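You operate a simulated robot arm through the tools that you are given. There is no shell and no other tool. Be economical: measure what you need, move in short steps, check, and stop when the job is done.

You run a simulated robot arm. Do the job below in one go: nothing can be reset, and whatever is moved stays where it is left.

## Task
Funnel three scoops into the glass bottle from the jar its label names.
Fine: spill nothing; funnel, scoop and lid go back. Set down upright: scoop.

It is judged by the outcome, as a careful person would: the job done as asked, and still so three seconds after it is handed in. It fails if anything else is knocked over, pushed out of place, dropped, spilled or broken. A push-on lid holds only when it is set on centred and level and pressed home; a screw cap is set on level and turned clockwise until tight.

## Robot
A 7-joint arm with a two-finger parallel gripper, fixed in place. Base frame: the origin is at the foot of the arm, x ahead of it, y to its left, z up; the work surface is at about z = 0.91. Readings come in m, degrees, newtons and seconds.
With the tool pointing down near the work surface it reaches from about 0.28 to 0.68 m from the base axis. Its first joint turns from -66.0 to 66.0 degrees. Payload 1.57 kg.
Tool frame: the origin (TCP) lies between the finger pads and is the grasp point; the fingertips stand 0.03 m ahead of it; z points along the fingers, y is the line along which they close. The gripper opens to 0.11 m. The fingers are 0.024 m wide and 0.012 m thick; the gripper's body (0.048 by 0.112 m) begins 0.078 m behind the TCP.
Orientation is that of the tool frame in the base frame, as [roll, pitch, yaw] about the fixed x, y, z axes, in that order (R = Rz(yaw) Ry(pitch) Rx(roll)). With the fingers straight down and closing along the base's y, the tool's x points along the base's -x, its y along +y and its z along -z.

## Interface
- The arm moves only by the tool move_arm. Its argument "series" is a list that holds one entry, the list of rows, each a list of 7 numbers: the finger opening in m, from 0 to 0.11, then the shift along the tool's x, y, z in m, then the turn, a rotation vector about the tool's x, y, z in degrees. In form: [[[gripper, dx, dy, dz, wx, wy, wz], ...]]. A call has 1 to 10 rows; each row is the pose to reach, as a shift and turn from the pose commanded when the call began, along the tool's axes at that moment. Each row takes 0.2 s and may step no farther than 0.05 m and 8.6 degrees from the row before; otherwise, or with a gripper value out of range, the whole call is refused. Where a pose cannot be reached the arm comes as near as it can. A force on the tool above 40 N (or 10 N above the force at the start of the call, whichever is more), or a blocked arm, ends the call early, and 0.2 s more pass. Each finger travels about 0.108 m/s and halts on what it meets, pressing with about 26 N; the grip force reading is that of the motor and also rises with nothing between the fingers. The clock runs only during rows and for 0.2 s after the last one: add rows that repeat a pose to give the fingers time. It gives the time, the measured TCP pose, the force on the tool (base axes), the opening and the grip force at its end, in the units of the frame above (readings bear some noise), with the torque about the TCP (base axes, N m) and any sound that the robot's microphone picked up.
- Cameras (640 x 400 px; columns grow to the right, rows downward): "scene" is fixed at [0.151, -0.3834, 1.4118]; the picture's right is [0.92, -0.39, 0.00], its down [-0.26, -0.61, -0.75] and it looks along [0.29, 0.69, -0.66] (base axes); focal length 214 px, centre (320, 200). "wrist" rides on the gripper at [0.07, 0.016, -0.141] in the tool frame; the picture's right is [-0.23, 0.97, 0.00], its down [-0.86, -0.20, -0.48] and it looks along [-0.47, -0.11, 0.88] (tool axes); focal length 222 px, centre (320, 200). There is no depth. A picture from a camera that has moved, and an enlarged one, comes with that camera's place and axes in the base frame and with its lens. The place of the scene camera against the robot may be out by one fixed shift of up to 0.025 m in any direction.
- grab_frame(camera): a new picture of that camera. The clock stands still meanwhile.
- zoom(camera, box): a new picture of the part [left, top, right, bottom] of that camera's present view, enlarged. The clock stands still meanwhile.
- hand_in(): hands the job in; it is judged then, once.

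Work in short steps. Places have to be worked out from the pictures, the camera data and where the tool is seen: move nearer, look again, correct. Check each grasp and each placing, and mend what went wrong. You have 120 turns and 64 pictures in all, those below and enlarged ones among them. Open the gripper and draw the arm clear of the work before you hand the job in, unless the task says otherwise; then end with one line.

The tools are called after "Request:" as a command line: name --argument value ..., lists and objects as JSON in quotes. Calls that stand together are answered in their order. move_arm: Moves the arm, as the interface text tells. Its arguments: {"type":"object","properties":{"series":{"type":"array"}},"required":["series"]} The other tools are called the same way: grab_frame (camera) takes a picture; zoom (camera, box) takes an enlarged picture of a part of a camera's view; hand_in () hands the job in.

At the start:

```text
time_s: 0.0
tcp_pos: [0.35, -0.0138, 1.3121]
ee_rot: [180.0, 0.0, -179.9]
force: [-0.9, -0.5, -0.5]
ft_torque: [0.03, 0.0, 0.01]
opening: 0.1097
finger_force: 0.1
```

scene: 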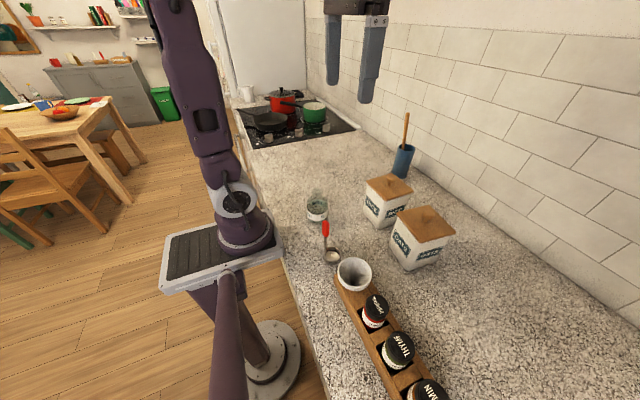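
wrist: 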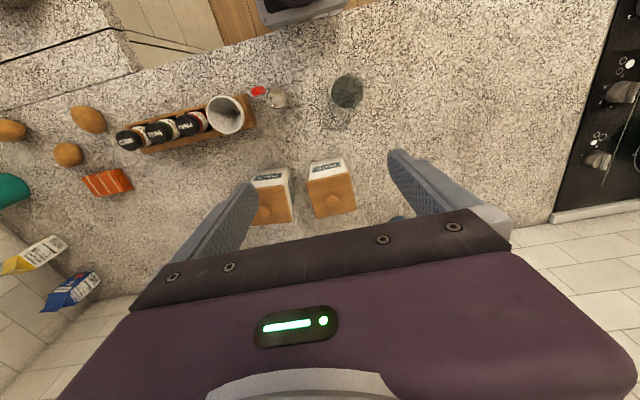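

The scene shows two wooden-lidded jars, a bottle, a scoop and a funnel on a spice rack. I'll zoom in to read the labels.

Request:
zoom --camera "scene" --box '[280, 160, 480, 285]'

Request:
zoom --camera "scene" --box '[300, 180, 350, 230]'

Request:
zoom --camera "wrist" --box '[100, 60, 420, 260]'

```text
3.20 times, centred on (380, 222) of scene
camera zoom: at [0.151, -0.3834, 1.4118], right [0.92, -0.39, 0.0], down [-0.26, -0.61, -0.75], along [0.29, 0.69, -0.66], focal length 686 px, centre (128, 128)
```

zoom: 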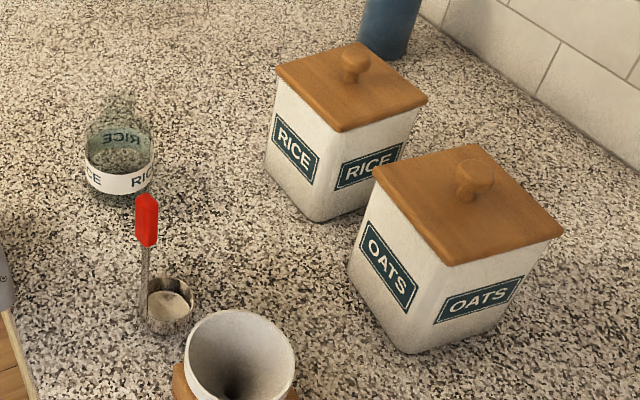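

```text
8.00 times, centred on (325, 205) of scene
camera zoom: at [0.151, -0.3834, 1.4118], right [0.92, -0.39, 0.0], down [-0.26, -0.61, -0.75], along [0.29, 0.69, -0.66], focal length 1716 px, centre (280, 160)
```

zoom: 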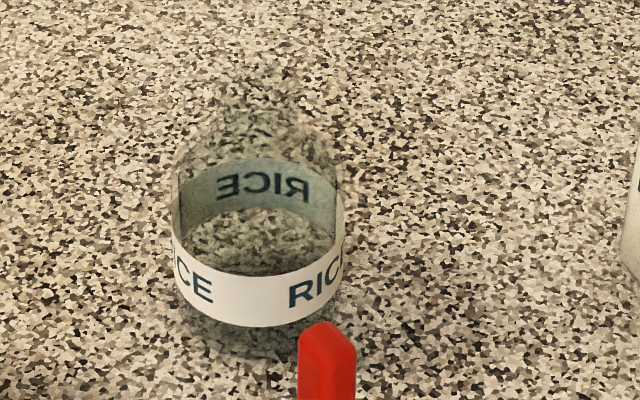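

```text
2.00 times, centred on (260, 160) of wrist
camera zoom: at [0.2801, 0.0006, 1.454], right [0.23, 0.97, 0.0], down [0.86, -0.2, 0.48], along [0.47, -0.11, -0.88], focal length 444 px, centre (440, 280)
```

zoom: 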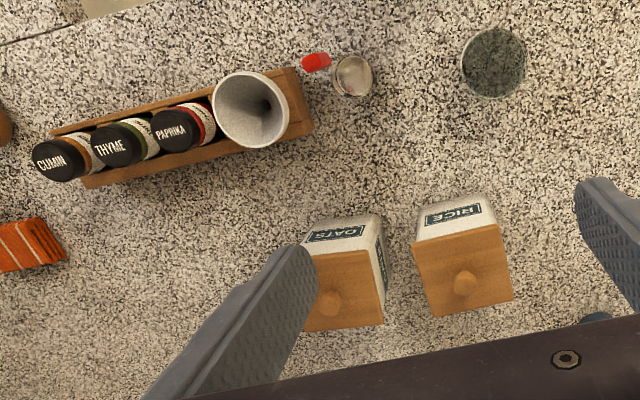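

The bottle is labelled RICE, so the rice jar is the source. The bottle is near (0.315, 0.048), the rice jar near (0.50, -0.03), the scoop near (0.28, -0.10) with its handle up, and the funnel sits in the rack near (0.30, -0.18). I'll move lower over the scoop and funnel for a closer look.

Request:
move_arm --series '[[[0.11, 0.01, -0.04, 0.03, 0, 0, 0], [0.11, 0.02, -0.07, 0.06, 0, 0, 0], [0.11, 0.02, -0.1, 0.09, 0, 0, 0], [0.11, 0.02, -0.1, 0.09, 0, 0, 0]]]'

Request:
grab_frame --camera "wrist"

Request:
grab_frame --camera "scene"

```text
refused: row 1 steps farther than a row can; nothing moved
```

```text
58 pictures are left
camera wrist: at [0.2801, 0.0006, 1.454], right [0.23, 0.97, 0.0], down [0.86, -0.2, 0.48], along [0.47, -0.11, -0.88], focal length 222 px, centre (320, 200)
```

wrist: 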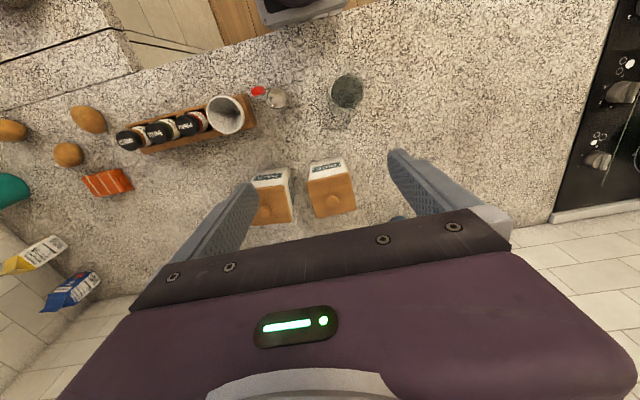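

```text
57 pictures are left
```

scene: 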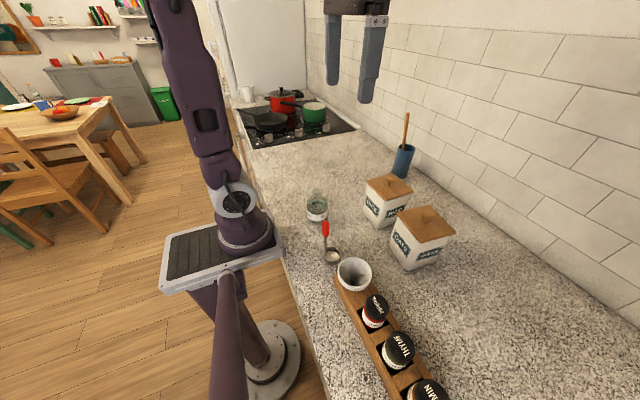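

The first row was just over the 0.05 m limit and nothing moved. I'll resend it with smaller steps.

Request:
move_arm --series '[[[0.11, 0.01, -0.035, 0.025, 0, 0, 0], [0.11, 0.02, -0.065, 0.055, 0, 0, 0], [0.11, 0.02, -0.1, 0.08, 0, 0, 0], [0.11, 0.02, -0.1, 0.1, 0, 0, 0], [0.11, 0.02, -0.1, 0.1, 0, 0, 0]]]'

```text
time_s: 1.2
tcp_pos: [0.329, -0.114, 1.2126]
ee_rot: [-179.9, 0.0, -180.0]
force: [0.4, 0.4, -0.5]
ft_torque: [-0.03, 0.01, -0.01]
opening: 0.1097
finger_force: 0.1
```

Now above the scoop area at z 1.21; take a wrist view.

Request:
grab_frame --camera "wrist"

Request:
zoom --camera "wrist" --box '[180, 0, 440, 160]'

```text
56 pictures are left
camera wrist: at [0.2581, -0.1, 1.3539], right [0.23, 0.97, 0.0], down [0.86, -0.2, 0.48], along [0.47, -0.11, -0.88], focal length 222 px, centre (320, 200)
```

wrist: 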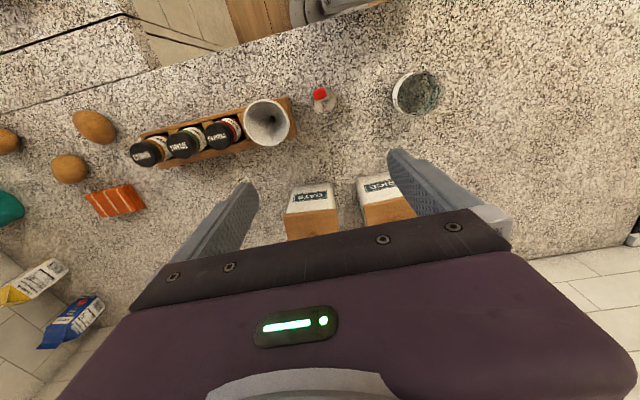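

```text
2.46 times, centred on (310, 80) of wrist
camera zoom: at [0.2581, -0.1, 1.3539], right [0.23, 0.97, 0.0], down [0.86, -0.2, 0.48], along [0.47, -0.11, -0.88], focal length 547 px, centre (345, 495)
```

zoom: 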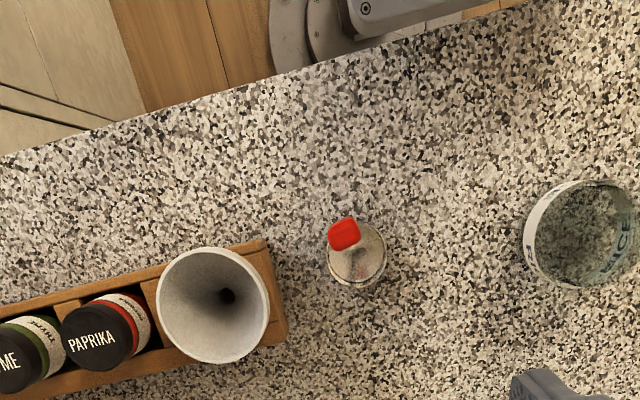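

The scoop handle top is at about (0.274, -0.104, 1.05), with its cup at (0.295, -0.10). The funnel rim is centred at about (0.299, -0.198, 0.983) and is about 0.07 across. I'll look at the funnel's side profile and the scoop.

Request:
zoom --camera "scene" --box '[305, 205, 395, 305]'

Request:
zoom --camera "scene" --box '[295, 165, 345, 225]'

```text
4.00 times, centred on (350, 255) of scene
camera zoom: at [0.151, -0.3834, 1.4118], right [0.92, -0.39, 0.0], down [-0.26, -0.61, -0.75], along [0.29, 0.69, -0.66], focal length 858 px, centre (200, -20)
```

zoom: 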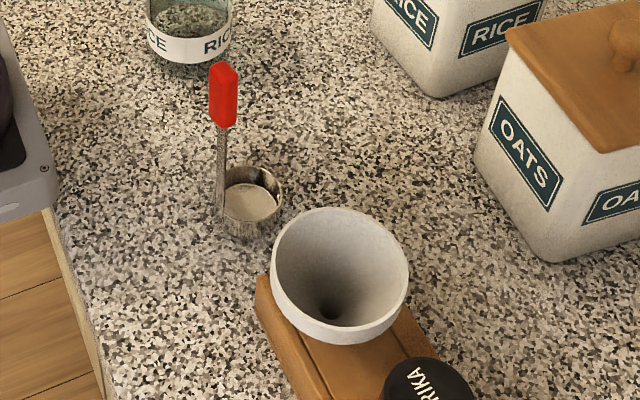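

```text
6.67 times, centred on (320, 195) of scene
camera zoom: at [0.151, -0.3834, 1.4118], right [0.92, -0.39, 0.0], down [-0.26, -0.61, -0.75], along [0.29, 0.69, -0.66], focal length 1430 px, centre (320, 233)
```

zoom: 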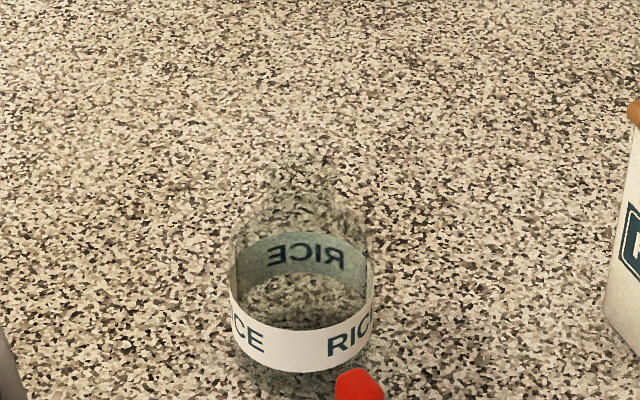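

The funnel has a short cylindrical rim band that suits an outside grip. Next I'll go above the rice jar to measure its lid knob.

Request:
move_arm --series '[[[0.11, -0.04, 0.022, 0, 0, 0, 0], [0.11, -0.08, 0.044, 0, 0, 0, 0], [0.11, -0.12, 0.066, 0, 0, 0, 0], [0.11, -0.145, 0.088, 0, 0, 0, 0], [0.11, -0.165, 0.09, 0, 0, 0, 0], [0.11, -0.165, 0.09, 0, 0, 0, 0]]]'

Request:
zoom --camera "wrist" --box '[200, 60, 440, 210]'

```text
time_s: 2.6
tcp_pos: [0.4957, -0.0241, 1.213]
ee_rot: [-179.9, 0.1, -180.0]
force: [0.3, -0.1, -0.6]
ft_torque: [-0.01, 0.0, 0.0]
opening: 0.11
finger_force: 0.1
```

```text
2.67 times, centred on (320, 135) of wrist
camera zoom: at [0.4267, -0.009, 1.3557], right [0.23, 0.97, 0.0], down [0.86, -0.2, 0.48], along [0.47, -0.11, -0.88], focal length 592 px, centre (320, 373)
```

zoom: 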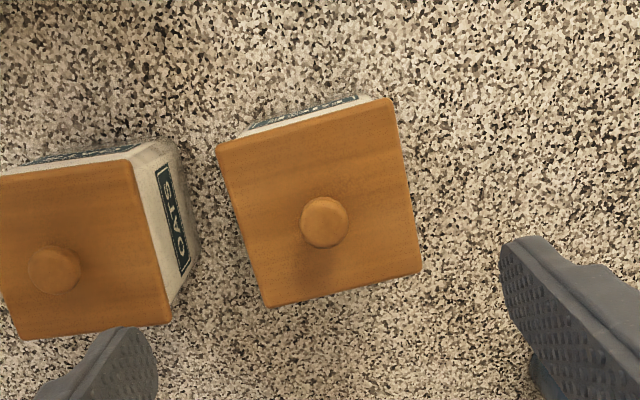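

The knob is at about (0.502, -0.025, 1.056), about 0.024 across. The lid is square to the base axes with its top near 1.035. I'll descend over the knob with a smaller opening.

Request:
move_arm --series '[[[0.08, -0.0065, -0.001, 0.045, 0, 0, 0], [0.06, -0.0065, -0.001, 0.09, 0, 0, 0], [0.06, -0.0065, -0.001, 0.12, 0, 0, 0], [0.06, -0.0065, -0.001, 0.13, 0, 0, 0], [0.06, -0.0065, -0.001, 0.135, 0, 0, 0], [0.06, -0.0065, -0.001, 0.135, 0, 0, 0]]]'

Request:
zoom --camera "wrist" --box '[220, 110, 420, 235]'

Request:
zoom --camera "scene" --box '[330, 120, 450, 220]'

```text
time_s: 4.0
tcp_pos: [0.5017, -0.0264, 1.0768]
ee_rot: [-180.0, 0.0, 180.0]
force: [0.2, 0.1, -0.6]
ft_torque: [-0.01, 0.01, 0.01]
opening: 0.0599
finger_force: 0.0
```

```text
3.20 times, centred on (320, 172) of wrist
camera zoom: at [0.4314, -0.0104, 1.2196], right [0.23, 0.97, 0.0], down [0.86, -0.2, 0.48], along [0.47, -0.11, -0.88], focal length 711 px, centre (320, 288)
```

zoom: 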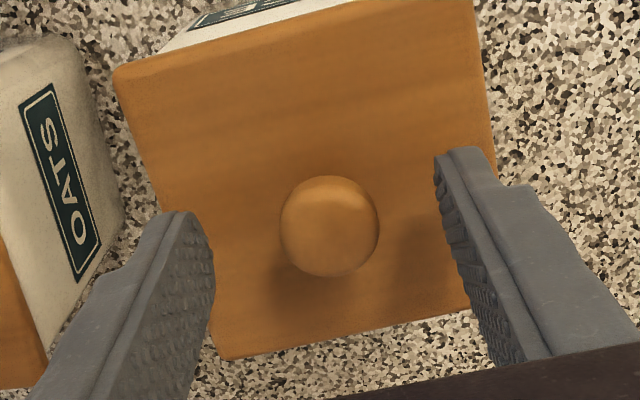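

```text
4.00 times, centred on (390, 170) of scene
camera zoom: at [0.151, -0.3834, 1.4118], right [0.92, -0.39, 0.0], down [-0.26, -0.61, -0.75], along [0.29, 0.69, -0.66], focal length 858 px, centre (40, 320)
```

zoom: 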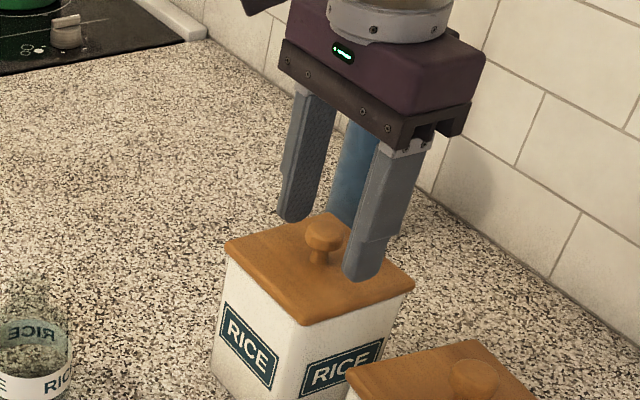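

The fingers straddle the knob, with the tips just above the lid. I'll lower 6 mm and close.

Request:
move_arm --series '[[[0.06, 0, 0.001, 0.006, 0, 0, 0], [0.03, 0, 0.001, 0.006, 0, 0, 0], [0.0, 0, 0.001, 0.006, 0, 0, 0], [0.0, 0, 0.001, 0.006, 0, 0, 0], [0.0, 0, 0.001, 0.006, 0, 0, 0]]]'

```text
time_s: 5.2
tcp_pos: [0.5016, -0.0253, 1.0723]
ee_rot: [-180.0, 0.1, 180.0]
force: [-0.7, 0.2, 0.1]
ft_torque: [0.0, -0.02, 0.0]
opening: 0.0239
finger_force: 26.1
heard: snap
```

Gripped at 0.024, which matches the knob. I'll lift the lid straight up in small steps.

Request:
move_arm --series '[[[0.0, 0, 0, -0.005, 0, 0, 0], [0.0, 0, 0, -0.015, 0, 0, 0], [0.0, 0, 0, -0.04, 0, 0, 0], [0.0, 0, 0, -0.08, 0, 0, 0], [0.0, 0, 0, -0.1, 0, 0, 0], [0.0, 0, 0, -0.1, 0, 0, 0]]]'

Request:
grab_frame --camera "scene"

```text
time_s: 6.6
tcp_pos: [0.5029, -0.025, 1.1702]
ee_rot: [-180.0, 0.0, 179.9]
force: [-0.1, -0.8, 0.6]
ft_torque: [0.02, 0.01, -0.01]
opening: 0.0
finger_force: 21.3
```

```text
49 pictures are left
```

scene: 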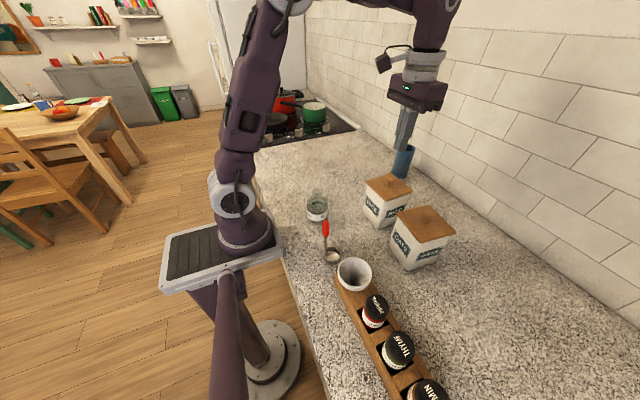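

The fingers slid off the knob because the grip was too high. I'll reopen, go down lower while watching the force, and grip under the knob's head.

Request:
move_arm --series '[[[0.03, 0, 0, 0, 0, 0, 0], [0.06, 0, 0, 0.02, 0, 0, 0], [0.06, 0.0015, 0, 0.06, 0, 0, 0], [0.06, 0.0015, 0, 0.095, 0, 0, 0], [0.06, 0.0015, 0, 0.101, 0, 0, 0], [0.06, 0.0015, 0, 0.105, 0, 0, 0], [0.06, 0.0015, 0, 0.105, 0, 0, 0]]]'

Request:
zoom --camera "scene" --box '[350, 140, 430, 200]'

```text
time_s: 8.2
tcp_pos: [0.5011, -0.0261, 1.0665]
ee_rot: [-179.9, 0.1, -180.0]
force: [5.6, -0.9, 7.8]
ft_torque: [0.04, -0.07, 0.02]
opening: 0.0599
finger_force: 0.0
heard: snap
```

```text
6.67 times, centred on (390, 170) of scene
camera zoom: at [0.1511, -0.3834, 1.4118], right [0.92, -0.39, 0.0], down [-0.26, -0.61, -0.75], along [0.29, 0.69, -0.66], focal length 1430 px, centre (-147, 400)
```

zoom: 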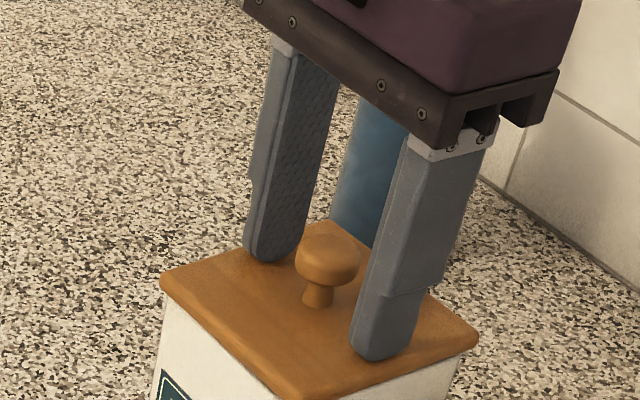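

The tips touch the lid with about 8 N up, and a snap suggests the lid reseated. I'll back off 1.5 mm and close, then check before lifting.

Request:
move_arm --series '[[[0.06, 0, 0.001, -0.0015, 0, 0, 0], [0.03, 0, 0.001, -0.0015, 0, 0, 0], [0.0, 0, 0.001, -0.0015, 0, 0, 0], [0.0, 0, 0.001, -0.0015, 0, 0, 0], [0.0, 0, 0.001, -0.0015, 0, 0, 0]]]'

Request:
zoom --camera "scene" --box '[350, 140, 430, 200]'

```text
time_s: 9.4
tcp_pos: [0.5016, -0.0237, 1.0663]
ee_rot: [180.0, 0.0, 179.9]
force: [-0.2, -1.0, -0.4]
ft_torque: [0.01, -0.01, -0.02]
opening: 0.0234
finger_force: 25.8
heard: snap
```

```text
6.67 times, centred on (390, 170) of scene
camera zoom: at [0.151, -0.3834, 1.4118], right [0.92, -0.39, 0.0], down [-0.26, -0.61, -0.75], along [0.29, 0.69, -0.66], focal length 1430 px, centre (-147, 400)
```

zoom: 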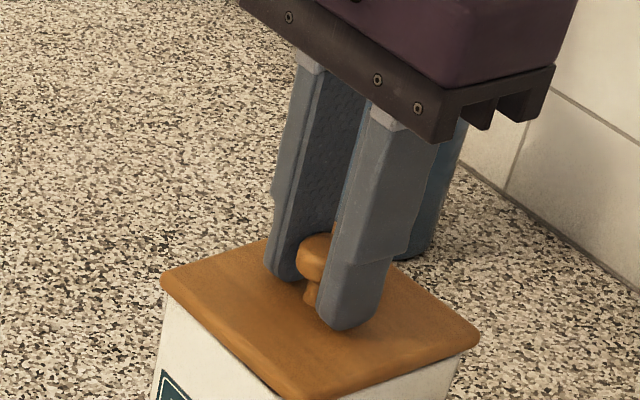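

The knob is now well inside the pads. I'll lift slowly.

Request:
move_arm --series '[[[0.0, 0, 0, -0.002, 0, 0, 0], [0.0, 0, 0, -0.005, 0, 0, 0], [0.0, 0, 0, -0.01, 0, 0, 0], [0.0, 0, 0, -0.015, 0, 0, 0], [0.0, 0, 0, -0.03, 0, 0, 0]]]'

Request:
zoom --camera "scene" --box '[350, 120, 450, 220]'

```text
time_s: 10.6
tcp_pos: [0.4998, -0.0247, 1.0968]
ee_rot: [179.9, 0.0, -180.0]
force: [-0.3, -0.2, -0.6]
ft_torque: [-0.01, -0.01, -0.02]
opening: 0.0239
finger_force: 25.8
```

```text
4.00 times, centred on (400, 170) of scene
camera zoom: at [0.151, -0.3834, 1.4118], right [0.92, -0.39, 0.0], down [-0.26, -0.61, -0.75], along [0.29, 0.69, -0.66], focal length 858 px, centre (0, 320)
```

zoom: 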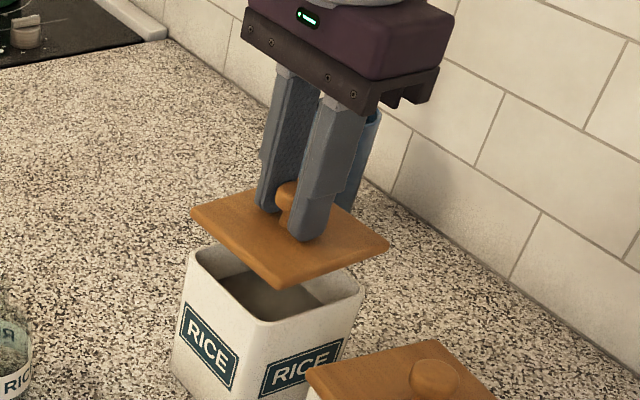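

The lid is off and held level. I'll carry it to free counter near (0.45, 0.16).

Request:
move_arm --series '[[[0.0, 0, 0, -0.04, 0, 0, 0], [0.0, 0.01, 0.04, -0.05, 0, 0, 0], [0.0, 0.02, 0.085, -0.05, 0, 0, 0], [0.0, 0.035, 0.13, -0.05, 0, 0, 0], [0.0, 0.05, 0.17, -0.05, 0, 0, 0], [0.0, 0.05, 0.185, -0.02, 0, 0, 0], [0.0, 0.05, 0.185, 0.03, 0, 0, 0], [0.0, 0.05, 0.185, 0.075, 0, 0, 0], [0.0, 0.05, 0.185, 0.105, 0, 0, 0], [0.0, 0.05, 0.185, 0.105, 0, 0, 0]]]'

Request:
grab_frame --camera "scene"

```text
time_s: 12.8
tcp_pos: [0.4515, 0.1577, 0.9916]
ee_rot: [180.0, -0.1, 179.9]
force: [0.4, -0.5, -0.5]
ft_torque: [-0.01, -0.01, 0.0]
opening: 0.0233
finger_force: 25.7
```

```text
45 pictures are left
```

scene: 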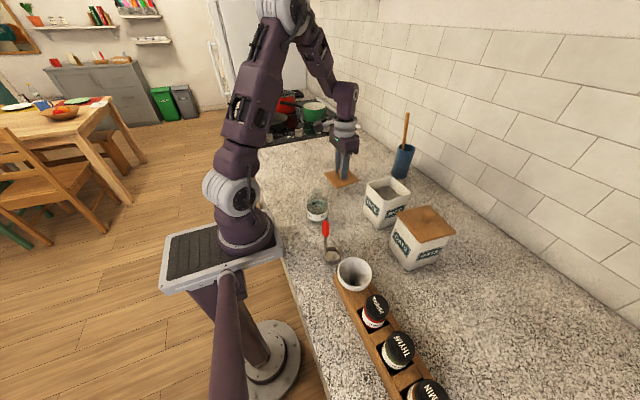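

The lid is just above clear counter. I'll lower in small steps until I feel contact.

Request:
move_arm --series '[[[0.0, 0, 0, 0.01, 0, 0, 0], [0.0, 0, 0, 0.016, 0, 0, 0], [0.0, 0, 0, 0.02, 0, 0, 0], [0.0, 0, 0, 0.024, 0, 0, 0], [0.0, 0, 0, 0.027, 0, 0, 0]]]'

```text
time_s: 14.0
tcp_pos: [0.4502, 0.1614, 0.9659]
ee_rot: [-180.0, 0.1, -180.0]
force: [0.5, -1.0, -1.1]
ft_torque: [-0.02, 0.03, -0.01]
opening: 0.0233
finger_force: 25.8
```

No contact yet, so I'll continue down.

Request:
move_arm --series '[[[0.0, 0, 0, 0.004, 0, 0, 0], [0.0, 0, 0, 0.007, 0, 0, 0], [0.0, 0, 0, 0.01, 0, 0, 0], [0.0, 0, 0, 0.013, 0, 0, 0]]]'

```text
time_s: 15.0
tcp_pos: [0.449, 0.1617, 0.9528]
ee_rot: [179.9, 0.1, 180.0]
force: [1.1, 0.8, -0.3]
ft_torque: [0.02, 0.0, 0.0]
opening: 0.023
finger_force: 26.6
```

Still no contact. I'll go on in 2 mm steps.

Request:
move_arm --series '[[[0.0, 0, 0, 0.002, 0, 0, 0], [0.0, 0, 0, 0.004, 0, 0, 0], [0.0, 0, 0, 0.004, 0, 0, 0]]]'

Request:
zoom --camera "scene" --box '[310, 130, 390, 200]'

```text
time_s: 15.8
tcp_pos: [0.4508, 0.1597, 0.9492]
ee_rot: [-180.0, 0.1, -180.0]
force: [-5.6, -5.3, 35.0]
ft_torque: [-0.08, 0.0, -0.07]
opening: 0.0238
finger_force: 26.3
```

```text
5.71 times, centred on (350, 165) of scene
camera zoom: at [0.1504, -0.3837, 1.4117], right [0.92, -0.39, 0.0], down [-0.26, -0.61, -0.75], along [0.29, 0.69, -0.66], focal length 1226 px, centre (149, 400)
```

zoom: 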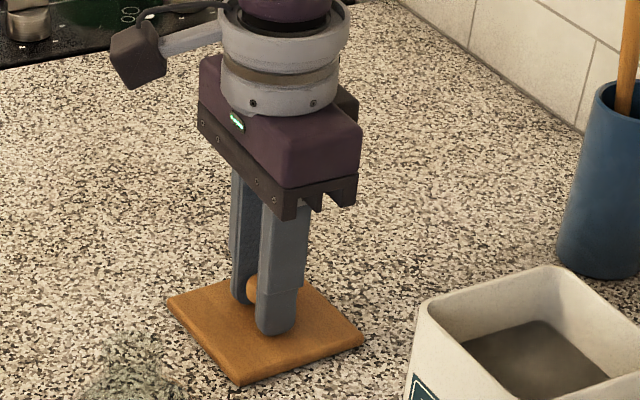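

The lid is on the counter and pressing. I'll ease off, open and rise.

Request:
move_arm --series '[[[0.0, 0, 0, -0.002, 0, 0, 0], [0.03, 0, 0, -0.002, 0, 0, 0], [0.06, 0, 0, -0.002, 0, 0, 0], [0.06, 0, 0, -0.002, 0, 0, 0], [0.06, 0, 0, -0.04, 0, 0, 0], [0.06, 0, 0, -0.09, 0, 0, 0], [0.06, 0, 0, -0.14, 0, 0, 0], [0.06, 0, 0, -0.19, 0, 0, 0], [0.06, 0, 0, -0.2, 0, 0, 0]]]'

Request:
grab_frame --camera "wrist"

```text
time_s: 17.8
tcp_pos: [0.4516, 0.1606, 1.1469]
ee_rot: [179.9, 0.0, -180.0]
force: [-1.0, 0.6, 0.0]
ft_torque: [0.0, 0.01, 0.01]
opening: 0.0601
finger_force: 0.0
```

```text
43 pictures are left
camera wrist: at [0.381, 0.176, 1.2883], right [0.23, 0.97, 0.0], down [0.86, -0.2, 0.48], along [0.47, -0.11, -0.88], focal length 222 px, centre (320, 200)
```

wrist: 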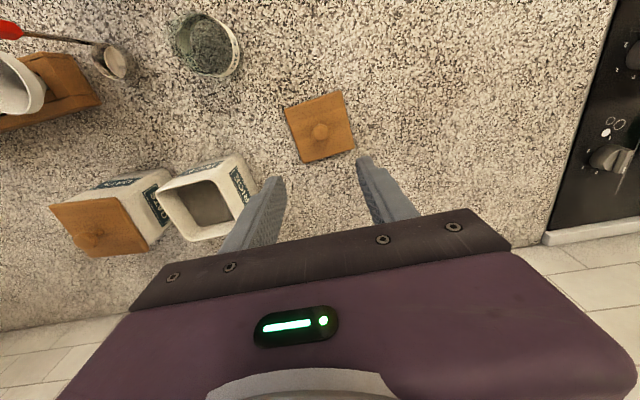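

The lid sits flat. Next I'll look at the bottle mouth from here.

Request:
zoom --camera "wrist" --box '[150, 0, 270, 90]'

Request:
zoom --camera "wrist" --box '[150, 140, 270, 250]'

```text
4.44 times, centred on (210, 45) of wrist
camera zoom: at [0.381, 0.176, 1.2883], right [0.23, 0.97, 0.0], down [0.86, -0.2, 0.48], along [0.47, -0.11, -0.88], focal length 987 px, centre (809, 889)
```

zoom: 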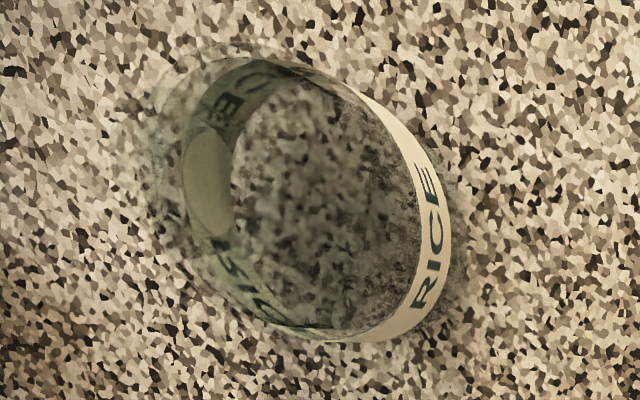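

```text
3.64 times, centred on (210, 195) of wrist
camera zoom: at [0.381, 0.176, 1.2883], right [0.23, 0.97, 0.0], down [0.86, -0.2, 0.48], along [0.47, -0.11, -0.88], focal length 808 px, centre (720, 218)
```

zoom: 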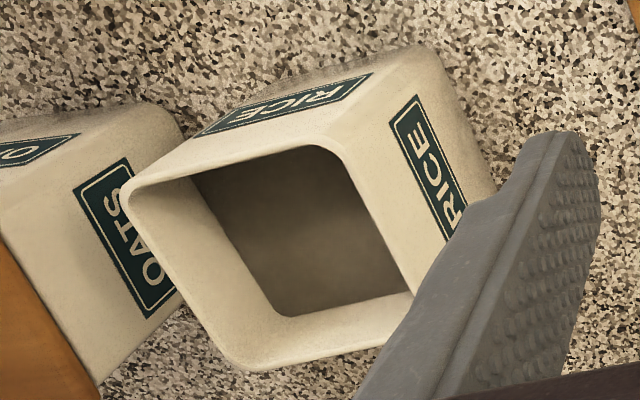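

I'll put the wrist camera right above the bottle to find the mouth.

Request:
move_arm --series '[[[0.08, 0.02, -0.04, 0, 0, 0, 0], [0.11, 0.04, -0.08, 0, 0, 0, 0], [0.11, 0.065, -0.12, 0, 0, 0, 0], [0.11, 0.065, -0.127, 0, 0, 0, 0], [0.11, 0.065, -0.127, 0, 0, 0, 0]]]'

Request:
zoom --camera "wrist" --box '[270, 30, 370, 130]'

```text
time_s: 19.0
tcp_pos: [0.3849, 0.033, 1.1481]
ee_rot: [-180.0, 0.0, -179.9]
force: [0.7, -0.2, -0.2]
ft_torque: [0.0, -0.02, -0.02]
opening: 0.1102
finger_force: 0.1
```

```text
4.00 times, centred on (320, 80) of wrist
camera zoom: at [0.314, 0.049, 1.29], right [0.23, 0.97, 0.0], down [0.86, -0.2, 0.48], along [0.47, -0.11, -0.88], focal length 888 px, centre (320, 680)
```

zoom: 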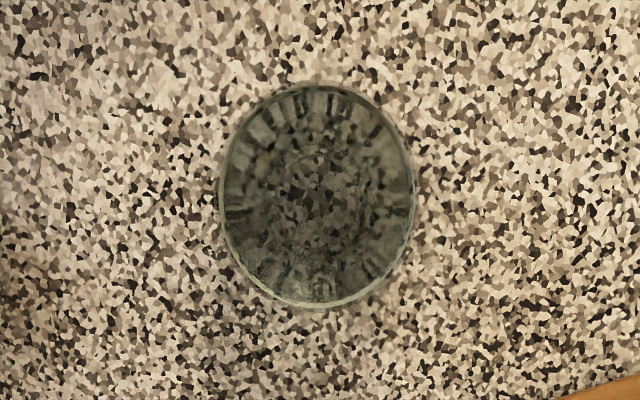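

The bottle axis is at about (0.315, 0.0485), and the rice surface is high, about z 0.99. For the funnel I'll turn the tool 90° so it closes along x, clear of the paprika jar, and move above it.

Request:
move_arm --series '[[[0.11, 0.008, -0.023, 0, 0, 0, 8.5], [0.11, 0.016, -0.046, 0, 0, 0, 17], [0.11, 0.025, -0.069, 0, 0, 0, 25.5], [0.11, 0.034, -0.092, 0, 0, 0, 34], [0.11, 0.043, -0.115, 0, 0, 0, 42.5], [0.11, 0.051, -0.138, 0, 0, 0, 51], [0.11, 0.06, -0.161, 0, 0, 0, 59.5], [0.11, 0.069, -0.184, 0, 0, 0, 68], [0.11, 0.078, -0.208, 0, 0, 0, 76.5], [0.11, 0.086, -0.231, 0, 0, 0, 85]]]'

Request:
move_arm --series '[[[0.11, 0, 0, 0, 0, 0, 5], [0.11, 0, 0, 0, 0, 0, 5]]]'

Request:
grab_frame --camera "wrist"

```text
time_s: 21.2
tcp_pos: [0.2986, -0.199, 1.1485]
ee_rot: [180.0, 0.0, 94.8]
force: [-0.8, -1.4, -0.1]
ft_torque: [0.01, 0.0, -0.01]
opening: 0.1102
finger_force: 0.0
```

```text
time_s: 21.8
tcp_pos: [0.2996, -0.1976, 1.1483]
ee_rot: [-180.0, 0.1, 89.9]
force: [-0.4, 0.7, 0.1]
ft_torque: [0.01, -0.02, 0.0]
opening: 0.1099
finger_force: 0.0
```

```text
39 pictures are left
camera wrist: at [0.3148, -0.1291, 1.2904], right [0.97, -0.23, 0.0], down [-0.2, -0.85, 0.48], along [-0.11, -0.47, -0.88], focal length 222 px, centre (320, 200)
```

wrist: 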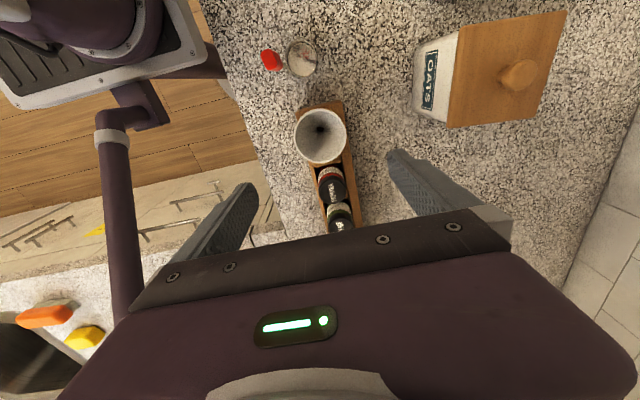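

The funnel centre is confirmed at (0.299, -0.197). I'll descend so the tips pass just below the rim band.

Request:
move_arm --series '[[[0.11, 0, 0, 0.045, 0, 0, 0], [0.11, 0, 0, 0.09, 0, 0, 0], [0.11, 0, 0, 0.13, 0, 0, 0], [0.11, 0, 0, 0.15, 0, 0, 0], [0.11, 0, 0, 0.15, 0, 0, 0]]]'

Request:
zoom --camera "scene" --box '[290, 180, 430, 310]'

Request:
zoom --camera "wrist" --box '[180, 80, 460, 240]'

```text
time_s: 23.0
tcp_pos: [0.3, -0.1951, 0.9996]
ee_rot: [-179.9, 0.1, 90.0]
force: [0.0, 0.3, 0.2]
ft_torque: [0.03, 0.0, -0.03]
opening: 0.1099
finger_force: 0.0
```

```text
3.08 times, centred on (360, 245) of scene
camera zoom: at [0.151, -0.3834, 1.4118], right [0.92, -0.39, 0.0], down [-0.26, -0.61, -0.75], along [0.29, 0.69, -0.66], focal length 660 px, centre (197, 62)
```

zoom: 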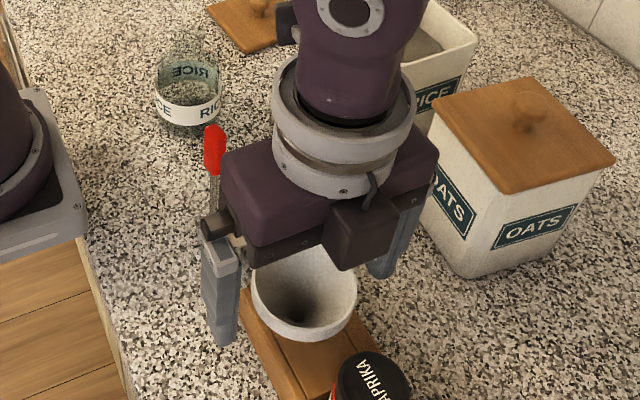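

```text
2.29 times, centred on (320, 160) of wrist
camera zoom: at [0.3157, -0.1268, 1.141], right [0.97, -0.23, 0.0], down [-0.2, -0.86, 0.48], along [-0.11, -0.47, -0.88], focal length 508 px, centre (320, 291)
```

zoom: 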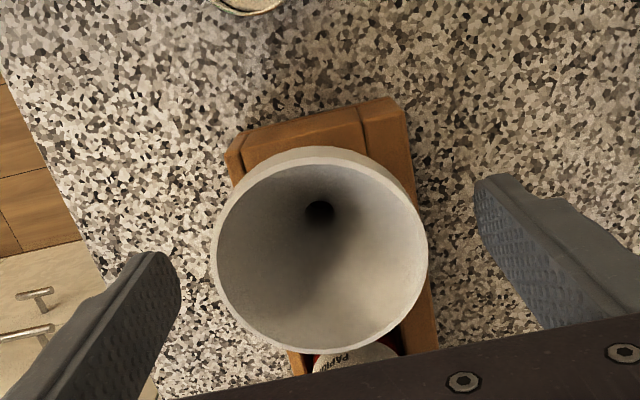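

It's centred. I'll lower 10 mm more and close on the rim band.

Request:
move_arm --series '[[[0.11, 0, 0, 0.01, 0, 0, 0], [0.08, 0, 0, 0.01, 0, 0, 0], [0.04, 0, 0, 0.01, 0, 0, 0], [0.04, 0, 0, 0.01, 0, 0, 0], [0.04, 0, 0, 0.01, 0, 0, 0]]]'

Request:
zoom --camera "wrist" --box '[180, 80, 460, 240]'

```text
time_s: 24.2
tcp_pos: [0.301, -0.1963, 0.9884]
ee_rot: [180.0, 0.1, 90.0]
force: [-1.1, -0.3, 0.3]
ft_torque: [0.03, 0.07, -0.02]
opening: 0.0673
finger_force: 26.0
```

```text
2.29 times, centred on (320, 160) of wrist
camera zoom: at [0.3165, -0.1273, 1.131], right [0.97, -0.23, 0.0], down [-0.2, -0.86, 0.48], along [-0.11, -0.47, -0.88], focal length 508 px, centre (320, 291)
```

zoom: 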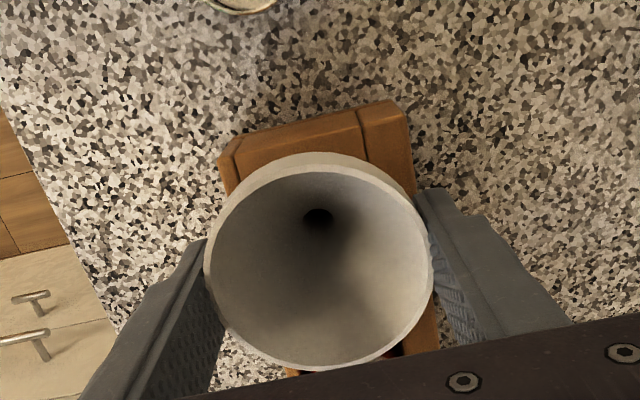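

Gripped at 0.067. I'll lift straight up.

Request:
move_arm --series '[[[0.04, 0, 0, -0.005, 0, 0, 0], [0.04, 0, 0, -0.02, 0, 0, 0], [0.04, 0, 0, -0.06, 0, 0, 0], [0.04, 0, 0, -0.105, 0, 0, 0], [0.04, 0, 0, -0.15, 0, 0, 0], [0.04, 0, 0, -0.15, 0, 0, 0]]]'

Request:
zoom --camera "scene" --box '[290, 150, 430, 290]'

```text
time_s: 25.6
tcp_pos: [0.2993, -0.1974, 1.1385]
ee_rot: [-180.0, 0.0, 90.0]
force: [1.1, 0.0, -0.3]
ft_torque: [0.02, 0.0, -0.01]
opening: 0.0674
finger_force: 26.1
```

```text
2.86 times, centred on (360, 220) of scene
camera zoom: at [0.151, -0.3834, 1.4118], right [0.92, -0.39, 0.0], down [-0.26, -0.61, -0.75], along [0.29, 0.69, -0.66], focal length 613 px, centre (206, 143)
```

zoom: 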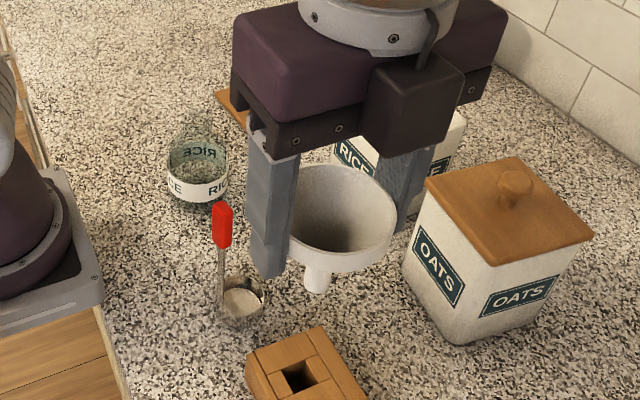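

The funnel is held level with its short spout showing. I'll carry it around the scoop handle, on the high-x side, to above the bottle.

Request:
move_arm --series '[[[0.04, 0, 0.03, -0.03, 0, 0, 0], [0.04, 0.04, 0.055, -0.04, 0, 0, 0], [0.04, 0.085, 0.06, -0.04, 0, 0, 0], [0.04, 0.13, 0.06, -0.04, 0, 0, 0], [0.04, 0.175, 0.05, -0.04, 0, 0, 0], [0.04, 0.215, 0.03, -0.04, 0, 0, 0], [0.04, 0.2455, 0.0155, -0.04, 0, 0, 0], [0.04, 0.2455, 0.0155, -0.04, 0, 0, 0], [0.04, 0.2455, 0.0155, -0.04, 0, 0, 0]]]'

Request:
zoom --camera "scene" --box '[270, 120, 390, 230]'

Request:
zoom --camera "wrist" --box '[240, 80, 400, 210]'

```text
time_s: 27.6
tcp_pos: [0.3166, 0.048, 1.177]
ee_rot: [-179.9, -0.1, 90.0]
force: [0.2, 0.0, 0.6]
ft_torque: [0.0, 0.01, -0.03]
opening: 0.0675
finger_force: 25.7
```

```text
3.64 times, centred on (330, 175) of scene
camera zoom: at [0.151, -0.3834, 1.4118], right [0.92, -0.39, 0.0], down [-0.26, -0.61, -0.75], along [0.29, 0.69, -0.66], focal length 780 px, centre (284, 291)
```

zoom: 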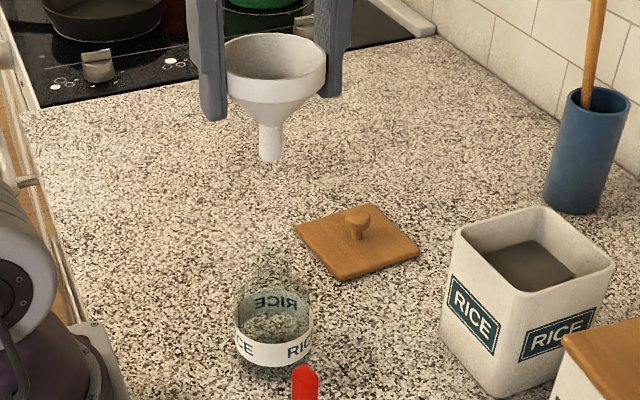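

```text
3.08 times, centred on (320, 145) of wrist
camera zoom: at [0.332, 0.1166, 1.3191], right [0.97, -0.23, 0.0], down [-0.2, -0.86, 0.48], along [-0.11, -0.47, -0.88], focal length 684 px, centre (320, 369)
```

zoom: 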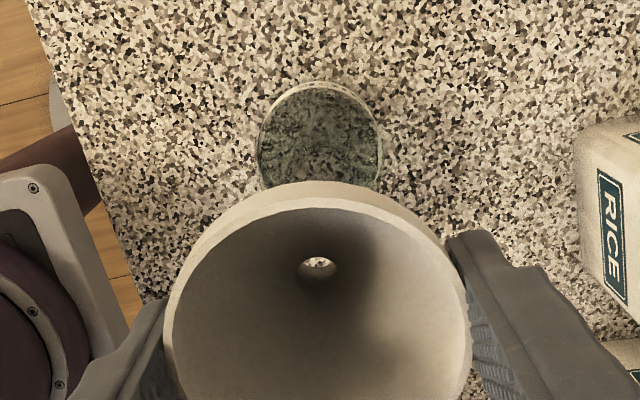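

The funnel is lined up over the bottle, with the spout about 0.08 above the mouth. I'll lower to just above the mouth and check.

Request:
move_arm --series '[[[0.04, 0, 0, 0.03, 0, 0, 0], [0.04, 0, 0, 0.055, 0, 0, 0], [0.04, 0, 0, 0.07, 0, 0, 0], [0.04, 0, 0, 0.07, 0, 0, 0]]]'

Request:
zoom --camera "scene" --box '[290, 150, 350, 225]'

Request:
zoom --camera "wrist" --box '[240, 60, 400, 210]'

```text
time_s: 28.6
tcp_pos: [0.3137, 0.0487, 1.1076]
ee_rot: [-180.0, 0.0, 90.0]
force: [0.3, 1.0, 0.2]
ft_torque: [-0.03, 0.0, 0.0]
opening: 0.0675
finger_force: 26.2
```

```text
5.33 times, centred on (320, 188) of scene
camera zoom: at [0.151, -0.3834, 1.4118], right [0.92, -0.39, 0.0], down [-0.26, -0.61, -0.75], along [0.29, 0.69, -0.66], focal length 1144 px, centre (320, 267)
```

zoom: 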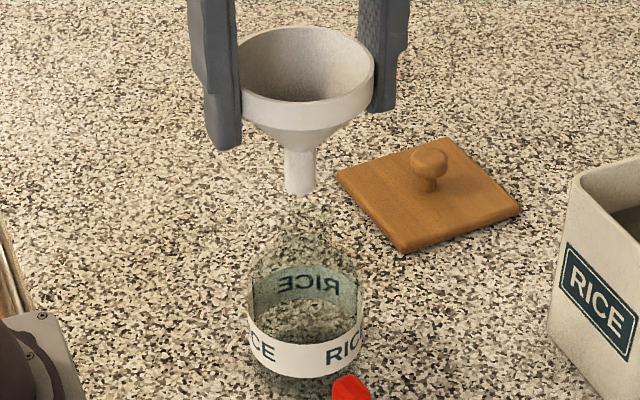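

```text
2.67 times, centred on (320, 135) of wrist
camera zoom: at [0.3307, 0.1169, 1.2497], right [0.97, -0.23, 0.0], down [-0.2, -0.86, 0.48], along [-0.11, -0.47, -0.88], focal length 592 px, centre (320, 373)
```

zoom: 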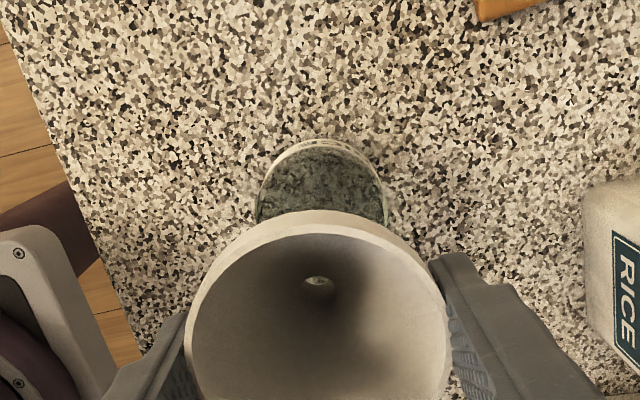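

The spout tip is just above the mouth, about 2 mm short in +x. I'll shift 2 mm and lower gently into the neck.

Request:
move_arm --series '[[[0.04, 0, 0.002, 0.004, 0, 0, 0], [0.04, 0, 0.002, 0.008, 0, 0, 0], [0.04, 0, 0.002, 0.012, 0, 0, 0], [0.04, 0, 0.002, 0.016, 0, 0, 0], [0.04, 0, 0.002, 0.02, 0, 0, 0]]]'

Request:
zoom --camera "scene" --box '[290, 150, 350, 225]'

```text
time_s: 29.8
tcp_pos: [0.3163, 0.0491, 1.0891]
ee_rot: [180.0, 0.0, 90.0]
force: [0.4, 0.9, 0.2]
ft_torque: [0.01, 0.01, 0.06]
opening: 0.0673
finger_force: 25.8
```

```text
5.33 times, centred on (320, 188) of scene
camera zoom: at [0.151, -0.3834, 1.4118], right [0.92, -0.39, 0.0], down [-0.26, -0.61, -0.75], along [0.29, 0.69, -0.66], focal length 1144 px, centre (320, 267)
```

zoom: 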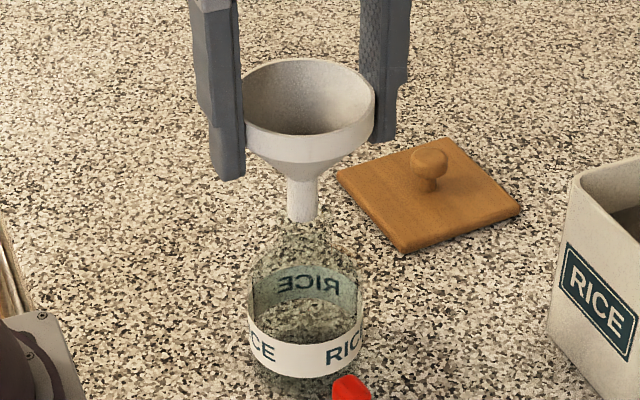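

No contact yet and still aligned. I'll continue lowering.

Request:
move_arm --series '[[[0.04, 0, 0.001, 0.004, 0, 0, 0], [0.04, 0, 0.001, 0.008, 0, 0, 0], [0.04, 0, 0.001, 0.012, 0, 0, 0], [0.04, 0, 0.001, 0.016, 0, 0, 0], [0.04, 0, 0.001, 0.02, 0, 0, 0]]]'

Request:
zoom --camera "scene" --box '[290, 150, 350, 225]'

```text
time_s: 31.0
tcp_pos: [0.3178, 0.0486, 1.0688]
ee_rot: [179.8, 0.0, 90.0]
force: [-1.3, -1.4, 0.1]
ft_torque: [-0.02, 0.01, 0.0]
opening: 0.0677
finger_force: 25.6
```

```text
5.33 times, centred on (320, 188) of scene
camera zoom: at [0.151, -0.3834, 1.4118], right [0.92, -0.39, 0.0], down [-0.26, -0.61, -0.75], along [0.29, 0.69, -0.66], focal length 1144 px, centre (320, 267)
```

zoom: 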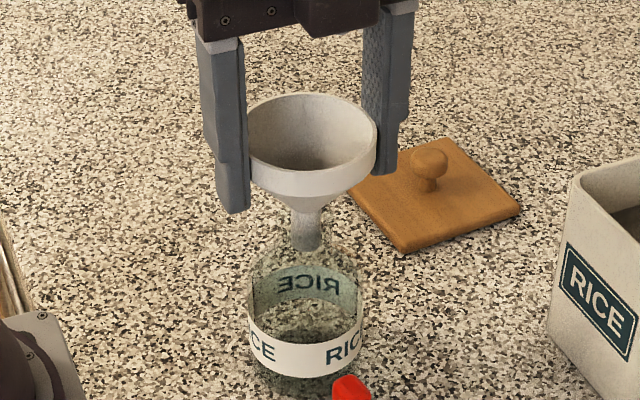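

The spout is now inside the neck, and its lower part looks tinted by the glass. I'll keep lowering until contact.

Request:
move_arm --series '[[[0.04, 0, 0, 0.003, 0, 0, 0], [0.04, 0, 0, 0.006, 0, 0, 0], [0.04, 0, 0, 0.009, 0, 0, 0], [0.04, 0, 0, 0.012, 0, 0, 0], [0.04, 0, 0, 0.015, 0, 0, 0]]]'

Request:
zoom --camera "scene" --box '[290, 150, 350, 225]'

```text
time_s: 32.2
tcp_pos: [0.3173, 0.049, 1.054]
ee_rot: [179.9, 0.0, 90.0]
force: [-5.6, -3.3, 25.2]
ft_torque: [-0.09, 0.17, -0.01]
opening: 0.0675
finger_force: 26.4
```

```text
5.33 times, centred on (320, 188) of scene
camera zoom: at [0.1506, -0.3835, 1.4118], right [0.92, -0.39, 0.0], down [-0.26, -0.61, -0.75], along [0.29, 0.69, -0.66], focal length 1144 px, centre (320, 267)
```

zoom: 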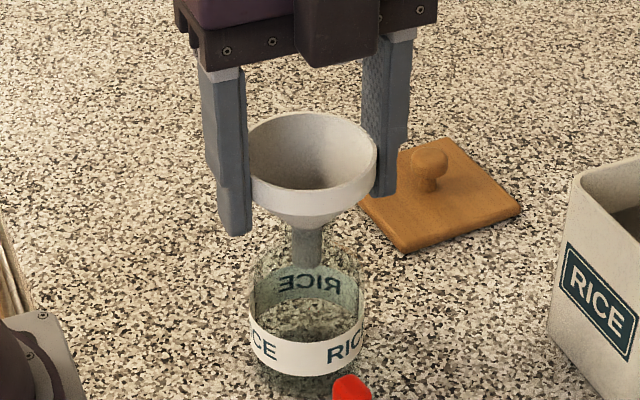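

It's seated with 25 N up at TCP z 1.054. I'll ease off, open fully and rise straight up.

Request:
move_arm --series '[[[0.04, 0, 0, -0.002, 0, 0, 0], [0.075, 0, 0, -0.002, 0, 0, 0], [0.11, 0, 0, -0.002, 0, 0, 0], [0.11, 0, 0, -0.002, 0, 0, 0], [0.11, 0, 0, -0.03, 0, 0, 0], [0.11, 0, 0, -0.075, 0, 0, 0], [0.11, 0, 0, -0.115, 0, 0, 0], [0.11, 0, 0, -0.115, 0, 0, 0]]]'

Request:
zoom --camera "scene" --box '[280, 140, 380, 280]'

```text
time_s: 34.0
tcp_pos: [0.3182, 0.0482, 1.1691]
ee_rot: [180.0, 0.1, 90.0]
force: [-0.4, 0.1, -0.4]
ft_torque: [0.01, 0.03, 0.01]
opening: 0.11
finger_force: 0.0
```

```text
2.86 times, centred on (330, 210) of scene
camera zoom: at [0.151, -0.3834, 1.4118], right [0.92, -0.39, 0.0], down [-0.26, -0.61, -0.75], along [0.29, 0.69, -0.66], focal length 613 px, centre (291, 171)
```

zoom: 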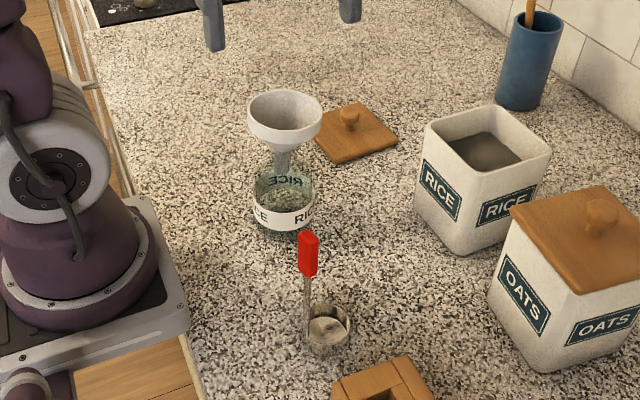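

The funnel stands square in the bottle. Before taking the scoop, I'll test with the gripper empty and high up whether the arm can tilt the tool forward for pouring, pointing back toward the base.

Request:
move_arm --series '[[[0.08, 0, 0.012, -0.01, 8.5, 0, 0], [0.05, 0, 0.025, -0.02, 17, 0, 0], [0.04, 0, 0.04, -0.03, 25.5, 0, 0], [0.04, 0, 0.05, -0.035, 34, 0, 0], [0.04, 0, 0.065, -0.035, 42.5, 0, 0], [0.04, 0, 0.08, -0.035, 51, 0, 0], [0.04, 0, 0.09, -0.035, 59.5, 0, 0], [0.04, 0, 0.1, -0.035, 68, 0, 0], [0.04, 0, 0.11, -0.035, 76.5, 0, 0], [0.04, 0, 0.11, -0.035, 85, 0, 0]]]'

```text
time_s: 36.2
tcp_pos: [0.308, 0.1016, 1.1555]
ee_rot: [-95.0, 0.0, 89.9]
force: [-0.3, -0.3, -0.6]
ft_torque: [0.01, -0.01, 0.03]
opening: 0.0399
finger_force: 0.1
out of reach, approached as far as the arm can: row 5, 6, 7, 8, 9, 10
```

It can turn that way, but the reach is short there. I'll go back upright and test a sideways tilt, pointing toward ±y.

Request:
move_arm --series '[[[0.04, 0, -0.005, 0.01, -8.5, 0, 0], [0.04, 0, -0.01, 0.02, -17, 0, 0], [0.04, 0, -0.015, 0.03, -25.5, 0, 0], [0.04, 0, -0.02, 0.04, -34, 0, 0], [0.04, 0, -0.025, 0.05, -42.5, 0, 0], [0.04, 0, -0.03, 0.06, -51, 0, 0], [0.04, 0, -0.037, 0.07, -59.5, 0, 0], [0.04, 0, -0.043, 0.08, -68, 0, 0], [0.04, 0, -0.05, 0.09, -76.5, 0, 0], [0.04, 0, -0.054, 0.093, -85, 0, 0]]]'

Request:
move_arm --series '[[[0.04, -0.012, 0, 0, 0, 8.5, 0], [0.04, -0.025, 0, 0, 0, 17, 0], [0.04, -0.037, 0, 0, 0, 25.5, 0], [0.04, -0.05, 0, 0.01, 0, 34, 0], [0.04, -0.062, 0, 0.02, 0, 42.5, 0], [0.04, -0.075, 0, 0.03, 0, 51, 0], [0.04, -0.087, 0, 0.04, 0, 59.5, 0], [0.04, -0.1, 0, 0.05, 0, 68, 0], [0.04, -0.11, 0, 0.05, 0, 76.5, 0], [0.04, -0.11, 0, 0.05, 0, 85, 0]]]'

```text
time_s: 38.4
tcp_pos: [0.211, 0.1008, 1.2014]
ee_rot: [179.9, 0.0, 90.0]
force: [0.5, -0.8, -0.2]
ft_torque: [-0.01, -0.04, 0.0]
opening: 0.04
finger_force: 0.1
```

```text
time_s: 40.6
tcp_pos: [0.2108, -0.0121, 1.1527]
ee_rot: [179.1, -85.2, 90.8]
force: [0.7, 0.8, -0.2]
ft_torque: [0.0, -0.01, 0.01]
opening: 0.0398
finger_force: 0.0
```

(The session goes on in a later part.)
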